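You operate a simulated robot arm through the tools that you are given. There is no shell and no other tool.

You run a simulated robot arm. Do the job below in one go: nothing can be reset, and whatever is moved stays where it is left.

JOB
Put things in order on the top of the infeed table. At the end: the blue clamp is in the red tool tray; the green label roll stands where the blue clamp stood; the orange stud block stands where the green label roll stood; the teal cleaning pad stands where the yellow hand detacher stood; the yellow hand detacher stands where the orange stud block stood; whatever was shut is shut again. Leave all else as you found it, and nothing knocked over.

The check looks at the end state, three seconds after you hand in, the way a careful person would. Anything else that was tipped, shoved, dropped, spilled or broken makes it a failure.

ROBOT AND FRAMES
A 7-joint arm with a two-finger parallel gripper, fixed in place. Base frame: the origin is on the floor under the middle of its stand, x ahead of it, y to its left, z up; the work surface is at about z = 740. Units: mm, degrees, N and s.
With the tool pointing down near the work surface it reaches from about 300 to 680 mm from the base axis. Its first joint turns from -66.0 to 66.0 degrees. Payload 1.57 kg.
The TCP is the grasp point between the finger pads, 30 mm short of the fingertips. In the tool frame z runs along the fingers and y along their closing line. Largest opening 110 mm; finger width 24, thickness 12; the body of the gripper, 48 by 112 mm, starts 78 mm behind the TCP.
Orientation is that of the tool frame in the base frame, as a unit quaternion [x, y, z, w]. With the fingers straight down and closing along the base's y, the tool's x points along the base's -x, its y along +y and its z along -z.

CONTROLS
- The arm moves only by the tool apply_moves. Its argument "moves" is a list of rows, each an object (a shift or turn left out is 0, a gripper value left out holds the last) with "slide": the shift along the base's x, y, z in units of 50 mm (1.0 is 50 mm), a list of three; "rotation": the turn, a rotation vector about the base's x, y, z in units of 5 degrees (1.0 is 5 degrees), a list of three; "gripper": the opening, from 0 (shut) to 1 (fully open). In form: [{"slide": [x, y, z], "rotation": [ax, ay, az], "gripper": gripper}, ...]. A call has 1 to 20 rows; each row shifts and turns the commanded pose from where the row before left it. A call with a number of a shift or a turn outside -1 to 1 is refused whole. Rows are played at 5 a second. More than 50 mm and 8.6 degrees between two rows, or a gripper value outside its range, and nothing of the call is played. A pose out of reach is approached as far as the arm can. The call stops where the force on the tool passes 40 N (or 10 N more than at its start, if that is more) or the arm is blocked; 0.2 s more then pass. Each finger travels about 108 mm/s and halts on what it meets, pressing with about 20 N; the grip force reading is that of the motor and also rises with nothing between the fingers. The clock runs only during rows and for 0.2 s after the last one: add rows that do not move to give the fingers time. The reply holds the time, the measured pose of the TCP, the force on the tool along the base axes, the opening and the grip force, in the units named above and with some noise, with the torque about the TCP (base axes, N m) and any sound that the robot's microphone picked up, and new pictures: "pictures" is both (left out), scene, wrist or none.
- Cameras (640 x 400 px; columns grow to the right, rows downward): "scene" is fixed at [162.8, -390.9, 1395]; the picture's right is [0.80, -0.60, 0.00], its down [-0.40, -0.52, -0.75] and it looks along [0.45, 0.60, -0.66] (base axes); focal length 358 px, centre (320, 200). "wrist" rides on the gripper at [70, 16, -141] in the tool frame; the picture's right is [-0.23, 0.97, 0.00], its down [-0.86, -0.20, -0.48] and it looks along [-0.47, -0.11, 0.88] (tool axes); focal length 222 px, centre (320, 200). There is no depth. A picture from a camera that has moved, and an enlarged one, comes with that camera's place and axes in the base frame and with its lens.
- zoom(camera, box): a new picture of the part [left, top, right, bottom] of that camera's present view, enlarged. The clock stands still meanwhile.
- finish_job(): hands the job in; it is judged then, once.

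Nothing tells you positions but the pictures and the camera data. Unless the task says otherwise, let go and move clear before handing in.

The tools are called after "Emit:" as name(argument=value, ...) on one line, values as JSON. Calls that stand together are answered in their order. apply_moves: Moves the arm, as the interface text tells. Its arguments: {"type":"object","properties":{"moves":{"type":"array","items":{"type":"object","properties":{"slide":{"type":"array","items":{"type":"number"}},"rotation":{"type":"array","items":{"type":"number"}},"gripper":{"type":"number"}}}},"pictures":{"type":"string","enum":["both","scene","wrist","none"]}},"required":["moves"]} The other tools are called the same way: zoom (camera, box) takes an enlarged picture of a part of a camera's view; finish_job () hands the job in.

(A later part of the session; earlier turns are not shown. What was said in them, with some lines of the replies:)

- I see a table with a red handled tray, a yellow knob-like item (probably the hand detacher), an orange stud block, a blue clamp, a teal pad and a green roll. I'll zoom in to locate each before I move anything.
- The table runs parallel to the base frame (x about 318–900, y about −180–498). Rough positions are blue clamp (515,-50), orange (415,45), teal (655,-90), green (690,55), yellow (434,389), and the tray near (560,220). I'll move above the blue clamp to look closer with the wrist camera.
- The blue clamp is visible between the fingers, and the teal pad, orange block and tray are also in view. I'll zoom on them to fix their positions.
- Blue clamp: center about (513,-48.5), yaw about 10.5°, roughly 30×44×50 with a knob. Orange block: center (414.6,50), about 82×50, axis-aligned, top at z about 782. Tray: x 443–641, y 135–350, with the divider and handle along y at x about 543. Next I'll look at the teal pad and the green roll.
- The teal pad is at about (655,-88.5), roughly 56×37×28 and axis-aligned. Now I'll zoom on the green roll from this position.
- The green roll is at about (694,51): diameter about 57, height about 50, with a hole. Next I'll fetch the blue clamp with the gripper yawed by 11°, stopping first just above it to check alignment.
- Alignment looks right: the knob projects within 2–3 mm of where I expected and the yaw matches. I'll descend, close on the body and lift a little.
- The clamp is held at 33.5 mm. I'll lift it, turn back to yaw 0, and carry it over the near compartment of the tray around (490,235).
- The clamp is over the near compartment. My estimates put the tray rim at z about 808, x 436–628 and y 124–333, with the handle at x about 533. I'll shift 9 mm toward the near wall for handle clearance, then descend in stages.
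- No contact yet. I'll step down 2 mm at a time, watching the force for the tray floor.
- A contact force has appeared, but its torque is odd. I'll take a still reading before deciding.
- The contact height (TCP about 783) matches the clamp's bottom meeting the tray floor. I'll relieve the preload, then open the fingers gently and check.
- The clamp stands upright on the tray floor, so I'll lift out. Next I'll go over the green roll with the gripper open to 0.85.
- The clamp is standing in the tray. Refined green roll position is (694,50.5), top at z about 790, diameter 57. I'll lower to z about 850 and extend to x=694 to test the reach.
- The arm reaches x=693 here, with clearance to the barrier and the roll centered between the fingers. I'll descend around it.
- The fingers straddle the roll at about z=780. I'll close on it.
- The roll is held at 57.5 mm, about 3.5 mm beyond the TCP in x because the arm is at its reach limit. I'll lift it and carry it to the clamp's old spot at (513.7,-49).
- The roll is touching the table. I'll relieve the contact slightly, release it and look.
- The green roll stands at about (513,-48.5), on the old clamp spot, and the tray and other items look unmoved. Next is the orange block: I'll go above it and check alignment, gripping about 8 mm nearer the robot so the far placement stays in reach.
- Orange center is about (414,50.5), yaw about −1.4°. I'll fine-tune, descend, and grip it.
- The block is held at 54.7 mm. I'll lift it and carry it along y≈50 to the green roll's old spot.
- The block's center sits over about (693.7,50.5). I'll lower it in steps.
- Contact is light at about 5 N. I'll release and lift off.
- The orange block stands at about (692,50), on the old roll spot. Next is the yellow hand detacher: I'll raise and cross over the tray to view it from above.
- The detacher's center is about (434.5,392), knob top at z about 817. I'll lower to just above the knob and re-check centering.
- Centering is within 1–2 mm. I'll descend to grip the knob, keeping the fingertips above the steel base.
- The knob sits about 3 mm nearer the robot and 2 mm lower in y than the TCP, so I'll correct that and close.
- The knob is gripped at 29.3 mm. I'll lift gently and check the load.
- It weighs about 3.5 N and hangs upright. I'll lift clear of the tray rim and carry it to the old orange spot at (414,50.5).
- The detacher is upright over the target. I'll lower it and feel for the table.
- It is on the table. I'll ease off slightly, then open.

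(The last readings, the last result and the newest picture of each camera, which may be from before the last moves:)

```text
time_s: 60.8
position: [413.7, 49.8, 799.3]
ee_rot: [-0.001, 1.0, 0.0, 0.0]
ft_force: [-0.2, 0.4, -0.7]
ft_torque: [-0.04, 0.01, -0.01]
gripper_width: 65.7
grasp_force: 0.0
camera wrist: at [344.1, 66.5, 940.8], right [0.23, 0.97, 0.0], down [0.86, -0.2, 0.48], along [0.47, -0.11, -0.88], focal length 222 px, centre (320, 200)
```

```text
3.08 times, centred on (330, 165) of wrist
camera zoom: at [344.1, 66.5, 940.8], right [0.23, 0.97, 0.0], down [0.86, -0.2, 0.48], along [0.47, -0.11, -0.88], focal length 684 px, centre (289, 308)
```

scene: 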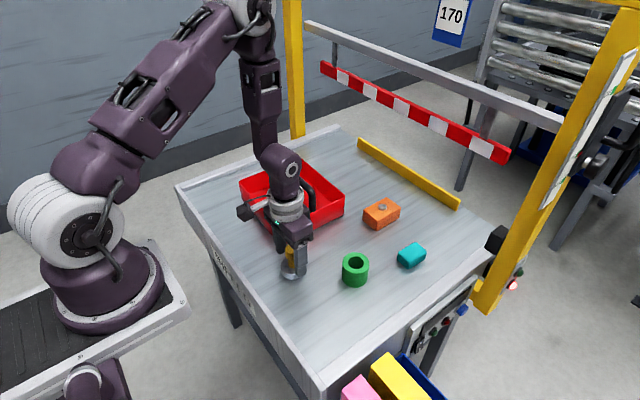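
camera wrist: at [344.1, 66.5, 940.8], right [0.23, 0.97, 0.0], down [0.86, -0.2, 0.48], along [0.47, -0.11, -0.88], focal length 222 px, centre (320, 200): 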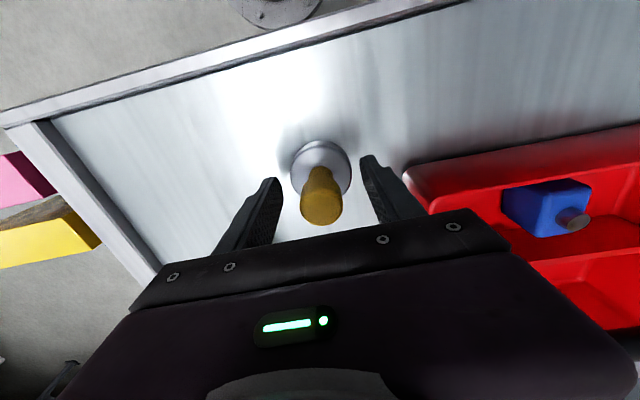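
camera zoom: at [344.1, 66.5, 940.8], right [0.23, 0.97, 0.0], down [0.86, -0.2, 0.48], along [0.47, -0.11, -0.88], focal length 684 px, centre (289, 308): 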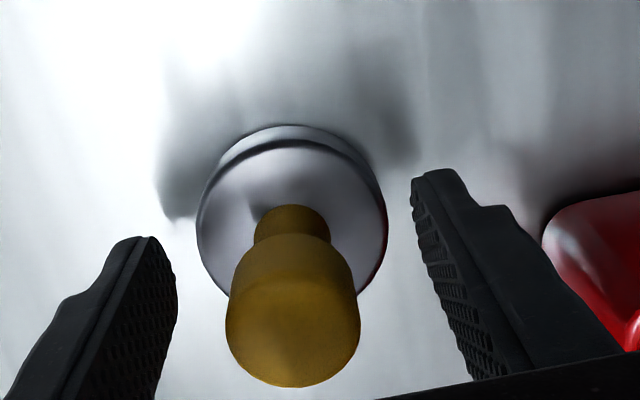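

The detacher stands free. I'll lift straight up and go over to the teal pad.

Emit:
apply_moves(moves=[{"slide": [0, 0, 0.4]}, {"slide": [0, 0, 0.7]}, {"slide": [0, 0, 0.7]}, {"slide": [0, 0, 0.4]}, {"slide": [0.68, -0.397, 0], "gripper": 0.7}, {"slide": [0.68, -0.397, 0]}, {"slide": [0.68, -0.397, 0]}, {"slide": [0.68, -0.397, 0]}, {"slide": [0.68, -0.397, 0]}, {"slide": [0.68, -0.397, 0]}, {"slide": [0.68, -0.397, 0]}, {"slide": [0, 0, -0.7]}, {}, {}], pictures="both")

Emit:
zoom(camera="wrist", box=[250, 110, 390, 220])

Emit:
zoom(camera="scene", box=[220, 130, 420, 300])

```text
time_s: 63.8
position: [652.5, -91.1, 876.7]
ee_rot: [0.0, 1.0, 0.0, 0.0]
ft_force: [0.5, 0.4, 0.7]
ft_torque: [-0.02, -0.04, -0.05]
gripper_width: 76.9
grasp_force: 0.0
camera wrist: at [583.4, -74.7, 1017.1], right [0.23, 0.97, 0.0], down [0.86, -0.2, 0.48], along [0.47, -0.11, -0.88], focal length 222 px, centre (320, 200)
```

scene: 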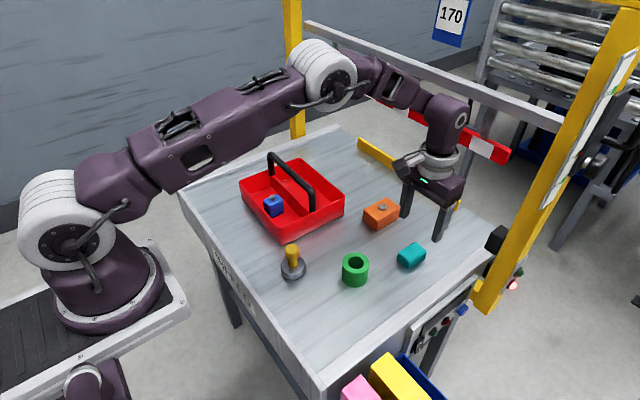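
wrist: 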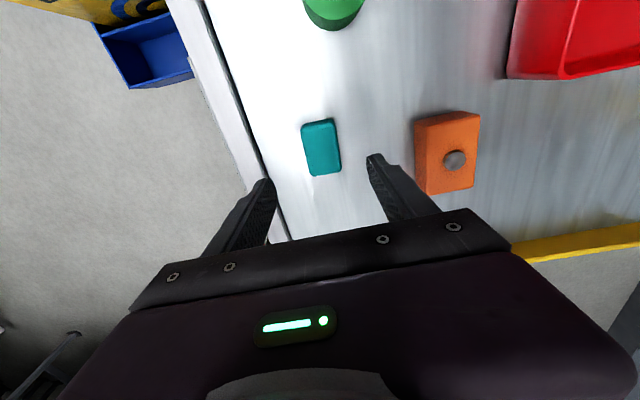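

```text
3.64 times, centred on (320, 165) of wrist
camera zoom: at [583.4, -74.7, 1017.1], right [0.23, 0.97, 0.0], down [0.86, -0.2, 0.48], along [0.47, -0.11, -0.88], focal length 808 px, centre (320, 327)
```

zoom: 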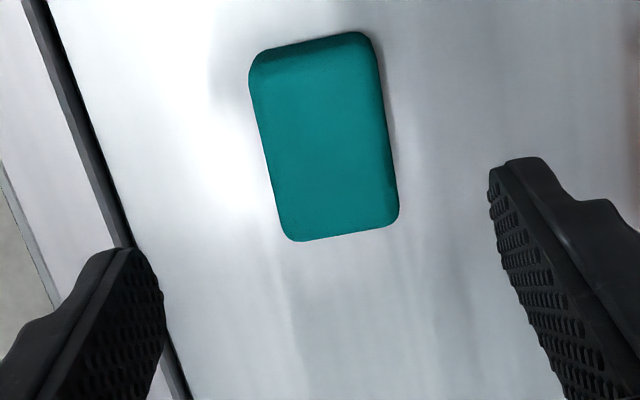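

```text
2.35 times, centred on (320, 215) of scene
camera zoom: at [162.8, -390.9, 1395.0], right [0.8, -0.6, 0.0], down [-0.4, -0.52, -0.75], along [0.45, 0.6, -0.66], focal length 842 px, centre (320, 165)
```

zoom: 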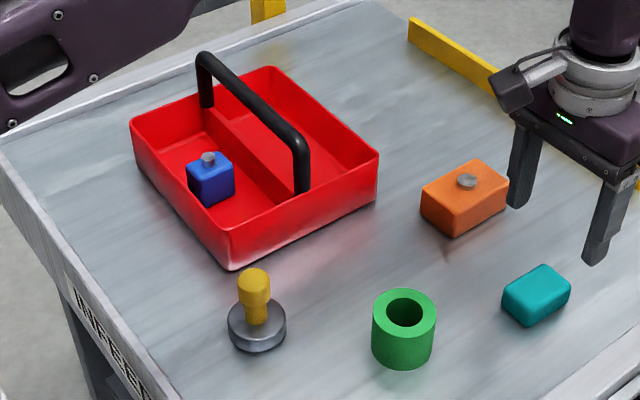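

All placed items look right. The teal pad is centered at about (654.5,-87.5), yaw about −2.3°. I'll align and descend to grip it.

Emit:
apply_moves(moves=[{"slide": [0.04, 0.02, -0.5], "rotation": [0, 0, -0.46]}, {"slide": [0, 0, -0.7]}, {"slide": [0, 0, -0.4]}, {}, {}], pictures="none")

Emit:
zoom(camera="wrist", box=[240, 120, 400, 240])

```text
time_s: 65.0
position: [653.6, -86.3, 795.4]
ee_rot: [0.02, 1.0, 0.0, 0.0]
ft_force: [0.1, 0.1, 0.2]
ft_torque: [0.03, 0.02, 0.01]
gripper_width: 77.1
grasp_force: 0.0
```

```text
3.33 times, centred on (320, 180) of wrist
camera zoom: at [584.5, -67.2, 937.7], right [0.27, 0.96, 0.0], down [0.85, -0.23, 0.48], along [0.46, -0.13, -0.88], focal length 740 px, centre (320, 267)
```

zoom: 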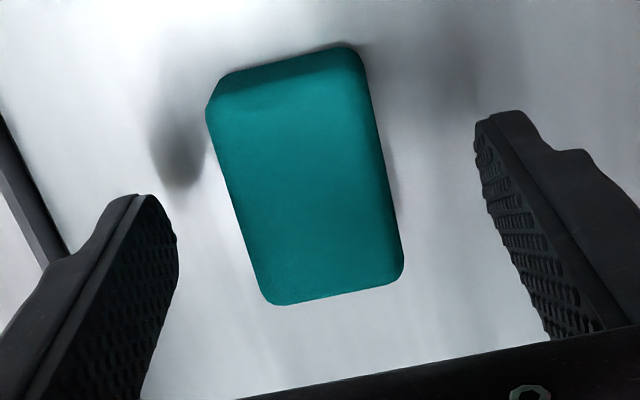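

Emit:
apply_moves(moves=[{"slide": [0, -0.03, -0.2]}, {"slide": [0, 0, -0.19]}, {}, {"gripper": 0.45}, {"gripper": 0.3}, {"gripper": 0.15}, {"gripper": 0.15}, {"gripper": 0.15}], pictures="both")

Emit:
zoom(camera="wrist", box=[240, 120, 400, 240])

```text
time_s: 66.8
position: [653.0, -88.3, 776.0]
ee_rot: [0.02, 1.0, 0.0, 0.0]
ft_force: [1.1, -0.6, 1.2]
ft_torque: [-0.08, -0.01, 0.02]
gripper_width: 39.0
grasp_force: 19.8
camera wrist: at [583.4, -69.3, 916.6], right [0.27, 0.96, 0.0], down [0.85, -0.23, 0.48], along [0.46, -0.13, -0.88], focal length 222 px, centre (320, 200)
```

scene: 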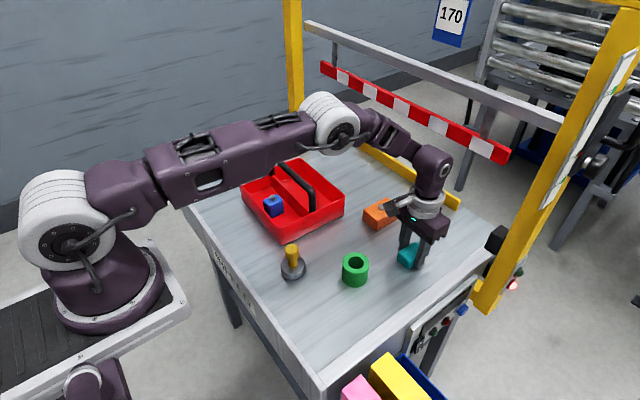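
wrist: 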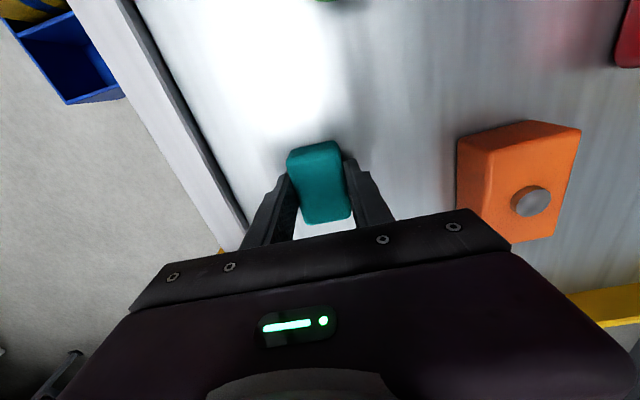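

```text
3.33 times, centred on (320, 180) of wrist
camera zoom: at [583.4, -69.3, 916.6], right [0.27, 0.96, 0.0], down [0.85, -0.23, 0.48], along [0.46, -0.13, -0.88], focal length 740 px, centre (320, 267)
```

zoom: 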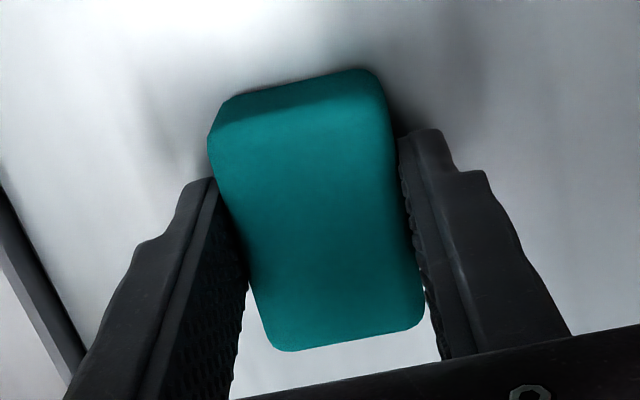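

The pad is held at 39 mm. I'll lift it and carry it high over the tray to the detacher's old spot at (431.5,390.5).

Emit:
apply_moves(moves=[{"slide": [0, 0, 0.2]}, {"slide": [0, 0, 0.5]}, {"slide": [0, 0, 0.7]}, {"slide": [0, 0, 0.7]}, {"slide": [-0.3428, 0.7377, 0.3], "rotation": [0, 0, 0.23]}, {"slide": [-0.3428, 0.7377, 0.3], "rotation": [0, 0, 0.23]}, {"slide": [-0.3428, 0.7377, 0.3]}, {"slide": [-0.3428, 0.7377, 0.3]}, {"slide": [-0.3428, 0.7377, 0]}, {"slide": [-0.3428, 0.7377, 0]}, {"slide": [-0.3428, 0.7377, 0]}, {"slide": [-0.3428, 0.7377, 0]}, {"slide": [-0.3428, 0.7377, 0]}, {"slide": [-0.3428, 0.7377, 0]}, {"slide": [-0.3428, 0.7377, 0]}, {"slide": [-0.3428, 0.7377, 0]}, {"slide": [-0.3428, 0.7377, 0]}, {}, {}], pictures="both")

Emit:
zoom(camera="scene", box=[170, 90, 350, 250])

Emit:
zoom(camera="wrist", box=[150, 80, 410, 250])

```text
time_s: 70.8
position: [431.2, 390.8, 938.5]
ee_rot: [0.0, 1.0, 0.0, 0.0]
ft_force: [1.1, 1.4, -1.6]
ft_torque: [0.0, 0.0, -0.02]
gripper_width: 38.8
grasp_force: 20.1
camera wrist: at [360.9, 408.3, 1079.7], right [0.23, 0.97, 0.0], down [0.86, -0.2, 0.48], along [0.47, -0.11, -0.88], focal length 222 px, centre (320, 200)
```

scene: 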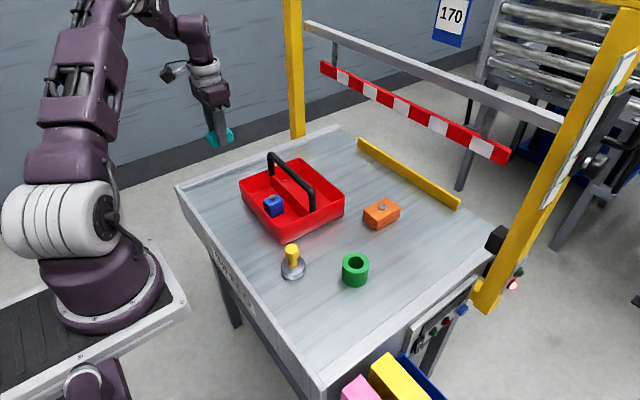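
wrist: 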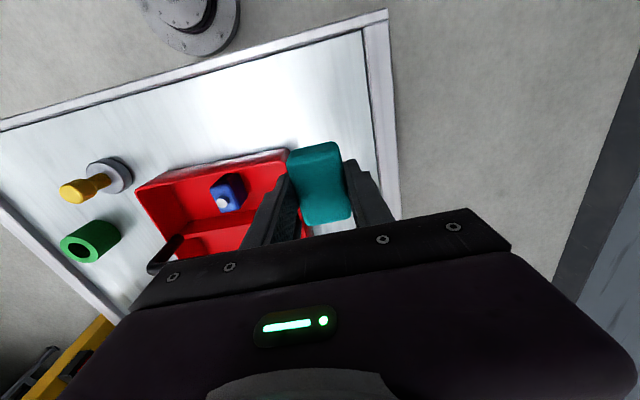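

```text
2.50 times, centred on (260, 170) of scene
camera zoom: at [162.8, -390.9, 1395.0], right [0.8, -0.6, 0.0], down [-0.4, -0.52, -0.75], along [0.45, 0.6, -0.66], focal length 895 px, centre (470, 275)
```

zoom: 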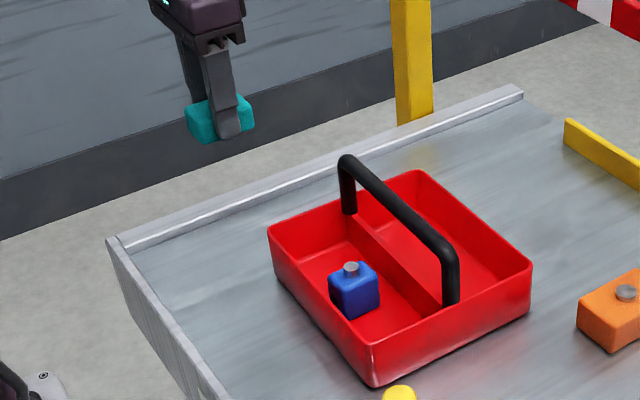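

```text
2.35 times, centred on (280, 165) of wrist
camera zoom: at [360.9, 408.3, 1079.7], right [0.23, 0.97, 0.0], down [0.86, -0.2, 0.48], along [0.47, -0.11, -0.88], focal length 523 px, centre (414, 282)
```

zoom: 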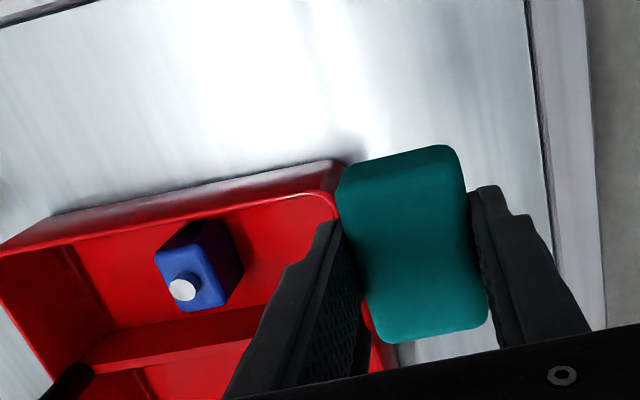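

The pad is over the target with clearance to the tray wall. I'll lower it.

Emit:
apply_moves(moves=[{"slide": [0, 0, -0.5]}, {"slide": [0, 0, -0.7]}, {"slide": [0, 0, -0.7]}, {"slide": [0, 0, -0.7]}, {"slide": [0, 0, -0.5]}, {"slide": [0, 0, -0.14]}, {}, {}], pictures="both")

Emit:
zoom(camera="scene", box=[180, 120, 300, 220])

```text
time_s: 72.6
position: [429.6, 387.6, 776.6]
ee_rot: [-0.001, 1.0, -0.001, 0.0]
ft_force: [0.1, -0.1, 0.0]
ft_torque: [0.02, 0.0, 0.0]
gripper_width: 38.8
grasp_force: 19.7
camera wrist: at [359.9, 405.9, 918.8], right [0.23, 0.97, 0.0], down [0.86, -0.2, 0.48], along [0.47, -0.11, -0.88], focal length 222 px, centre (320, 200)
```

scene: 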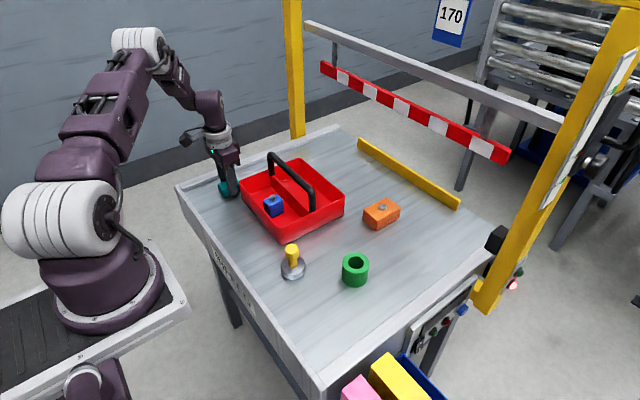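
wrist: 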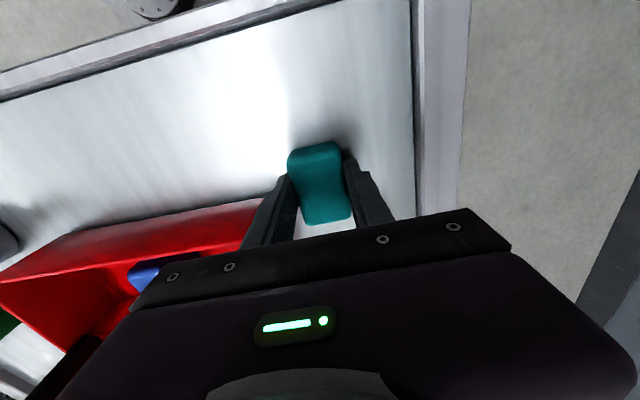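

```text
4.00 times, centred on (240, 170) of scene
camera zoom: at [162.8, -390.9, 1395.0], right [0.8, -0.6, 0.0], down [-0.4, -0.52, -0.75], along [0.45, 0.6, -0.66], focal length 1432 px, centre (640, 320)
```

zoom: 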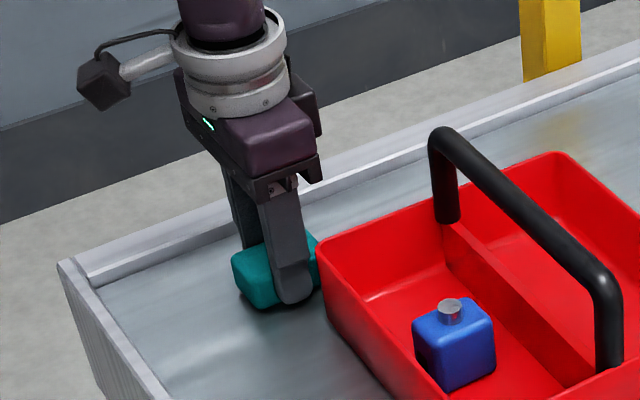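

Emit:
apply_moves(moves=[{"slide": [0, 0, -0.016]}, {}], pictures="none")

```text
time_s: 73.2
position: [431.3, 389.8, 776.7]
ee_rot: [0.0, 1.0, 0.0, 0.0]
ft_force: [1.0, 0.4, 0.3]
ft_torque: [0.0, -0.01, 0.02]
gripper_width: 38.9
grasp_force: 19.8
```

Emit:
apply_moves(moves=[{"slide": [0, 0, -0.016]}, {}], pictures="none")

```text
time_s: 73.8
position: [431.0, 389.7, 775.7]
ee_rot: [0.001, 1.0, 0.0, 0.0]
ft_force: [-0.5, -0.2, 1.1]
ft_torque: [0.01, -0.03, 0.01]
gripper_width: 38.9
grasp_force: 19.9
```

Emit:
apply_moves(moves=[{"slide": [0, 0, -0.014]}, {}], pictures="none")

```text
time_s: 74.4
position: [432.0, 389.8, 775.0]
ee_rot: [0.0, 1.0, 0.0, 0.001]
ft_force: [-2.2, 1.7, 3.1]
ft_torque: [0.02, -0.01, 0.04]
gripper_width: 39.1
grasp_force: 20.2
```

Light contact with the table. I'll release, keeping the opening modest so the fingers stay clear of the tray, then lift away.

Emit:
apply_moves(moves=[{"gripper": 0.42}, {"gripper": 0.5}, {"gripper": 0.55}, {}, {}], pictures="wrist")

Emit:
apply_moves(moves=[{"slide": [0, 0, 0.4]}, {"slide": [0, 0, 0.7]}, {"slide": [0, 0, 0.8]}, {"slide": [0, 0, 0.8]}, {"slide": [0, 0, 0.8]}, {"slide": [0, 0, 0.5]}, {}, {}], pictures="both")

Emit:
zoom(camera="scene", box=[170, 120, 330, 250])

Emit:
zoom(camera="wrist", box=[250, 80, 410, 220])

```text
time_s: 75.6
position: [431.8, 389.6, 774.5]
ee_rot: [0.0, 1.0, 0.0, 0.001]
ft_force: [0.2, -0.7, 0.4]
ft_torque: [0.01, 0.0, -0.02]
gripper_width: 60.5
grasp_force: 0.1
camera wrist: at [361.4, 406.4, 916.4], right [0.23, 0.97, 0.0], down [0.86, -0.2, 0.48], along [0.47, -0.11, -0.88], focal length 222 px, centre (320, 200)
```

wrist: 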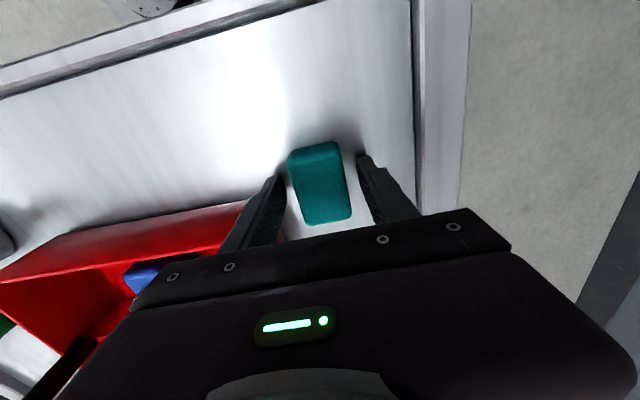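

```text
time_s: 77.4
position: [431.4, 389.7, 974.7]
ee_rot: [0.0, 1.0, 0.001, 0.0]
ft_force: [0.5, 0.3, -0.2]
ft_torque: [0.01, 0.0, 0.02]
gripper_width: 60.6
grasp_force: 0.1
camera wrist: at [361.8, 406.9, 1116.8], right [0.23, 0.97, 0.0], down [0.86, -0.2, 0.48], along [0.47, -0.11, -0.88], focal length 222 px, centre (320, 200)
```

scene: 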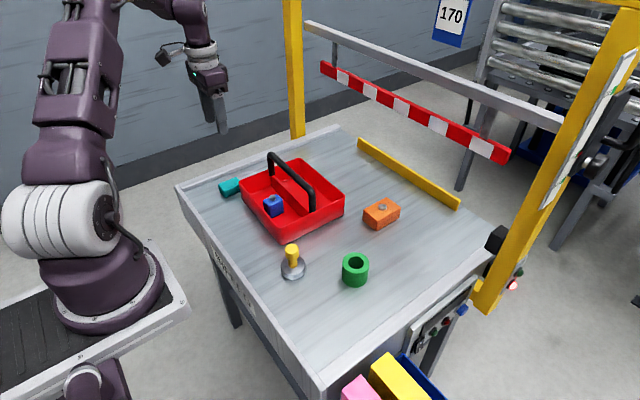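
wrist: 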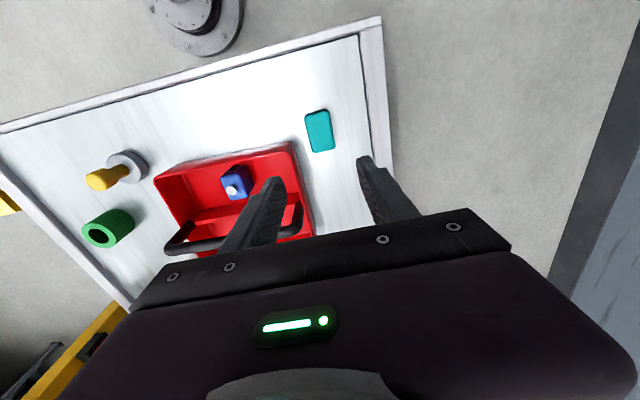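

```text
3.08 times, centred on (250, 185) of scene
camera zoom: at [162.8, -390.9, 1395.0], right [0.8, -0.6, 0.0], down [-0.4, -0.52, -0.75], along [0.45, 0.6, -0.66], focal length 1101 px, centre (535, 246)
```

zoom: 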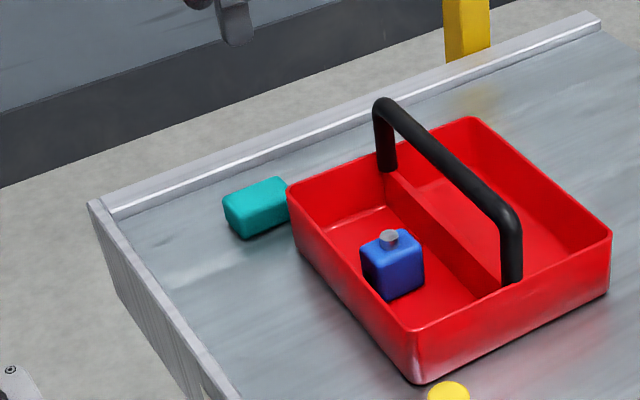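

```text
2.86 times, centred on (330, 150) of wrist
camera zoom: at [361.8, 406.9, 1116.8], right [0.23, 0.97, 0.0], down [0.86, -0.2, 0.48], along [0.47, -0.11, -0.88], focal length 635 px, centre (291, 343)
```

zoom: 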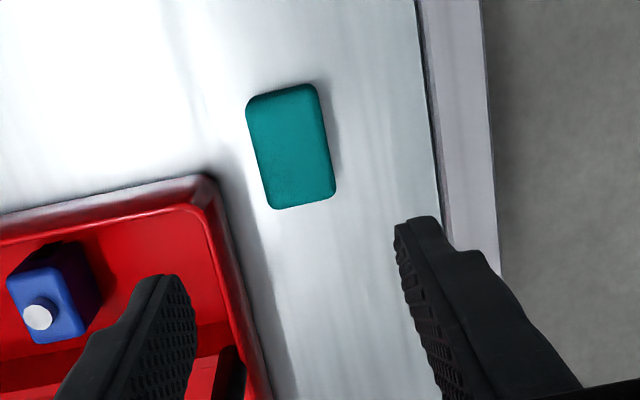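

All five moves look done, the tray hasn't shifted, and everything is upright. I'll retreat toward the start pose and take a final look before handing in.

Emit:
apply_moves(moves=[{"slide": [0, 0, 0.8]}, {"slide": [0, -0.3, 0.8]}, {"slide": [0, -0.8, 0.2]}, {"slide": [0, -0.8, 0]}, {"slide": [0, -0.8, 0]}, {"slide": [0, -0.7, 0], "gripper": 1.0}, {}, {}, {}], pictures="both")

Emit:
zoom(camera="scene", box=[170, 120, 510, 320])

Emit:
zoom(camera="wrist", box=[100, 40, 500, 260])

```text
time_s: 79.4
position: [433.3, 216.2, 1061.9]
ee_rot: [0.001, 1.0, 0.0, 0.0]
ft_force: [0.0, -1.2, -0.5]
ft_torque: [-0.02, 0.01, 0.02]
gripper_width: 110.0
grasp_force: 0.0
camera wrist: at [362.8, 234.2, 1203.8], right [0.23, 0.97, 0.0], down [0.86, -0.2, 0.48], along [0.47, -0.11, -0.88], focal length 222 px, centre (320, 200)
```

scene: 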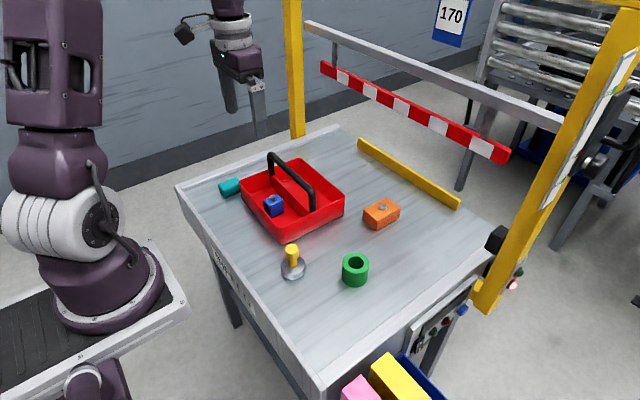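
wrist: 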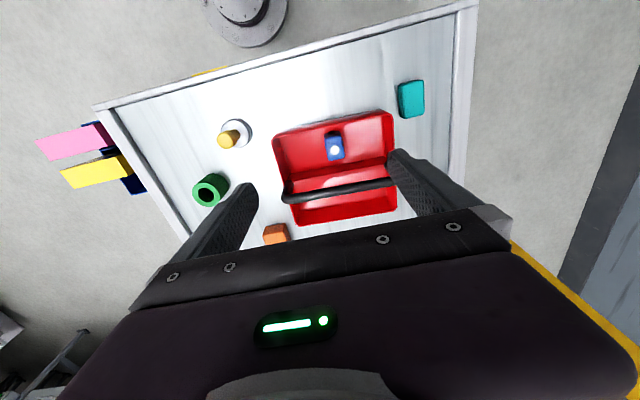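

```text
1.88 times, centred on (340, 220) of scene
camera zoom: at [162.8, -390.9, 1395.0], right [0.8, -0.6, 0.0], down [-0.4, -0.52, -0.75], along [0.45, 0.6, -0.66], focal length 674 px, centre (282, 162)
```

zoom: 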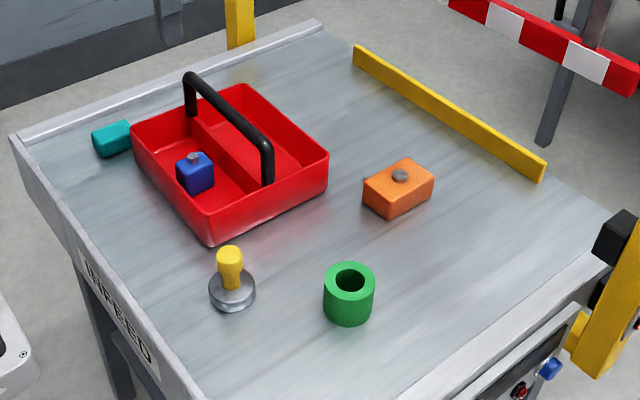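

```text
1.60 times, centred on (300, 150) of wrist
camera zoom: at [362.8, 234.2, 1203.8], right [0.23, 0.97, 0.0], down [0.86, -0.2, 0.48], along [0.47, -0.11, -0.88], focal length 355 px, centre (352, 280)
```

zoom: 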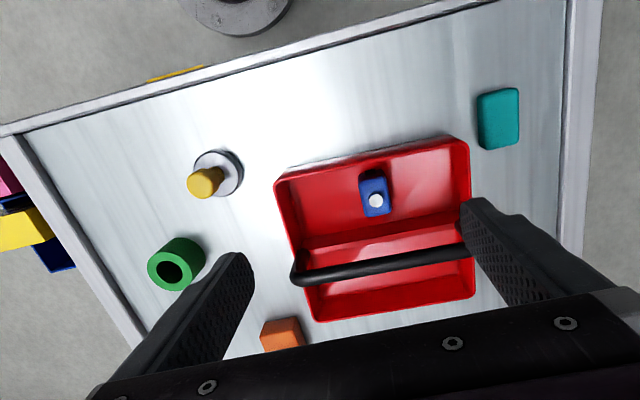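

The final pictures show the blue clamp upright in the red tray, the green roll on the clamp's old spot, and the orange block on the roll's old spot. The yellow detacher is on the block's old spot and the teal pad on the detacher's. Nothing is tipped, the tray hasn't moved, nothing needed opening or shutting, and the arm is clear, so I'm handing in.

Emit:
finish_job()

```text
The job is handed in.
```

The job is handed in, with all five items where you asked and standing upright. Positions are estimated from the pictures, to within a few millimetres:

| Item | Now stands | Approx. position (x, y) |
|---|---|---|
| Blue clamp | in the red tray, compartment nearest the robot | (481, 235) |
| Green label roll | old blue clamp spot | (513, -48) |
| Orange stud block | old green roll spot, about 3 mm short in x | (691, 50) |
| Yellow hand detacher | old orange block spot | (414, 50) |
| Teal cleaning pad | old yellow detacher spot | (431, 390) |

- **Tray:** the tray did not shift. While I lowered the clamp into it there was a brief contact of about 10 N, which I took to be the clamp meeting the tray floor, though the torque reading did not fit that cleanly. I backed off 1 mm and released the clamp; it stayed upright.
- **Shut things:** nothing had to be opened, so nothing needed shutting again.
- **Arm:** I let go of everything and moved the arm back close to its starting pose before handing in.
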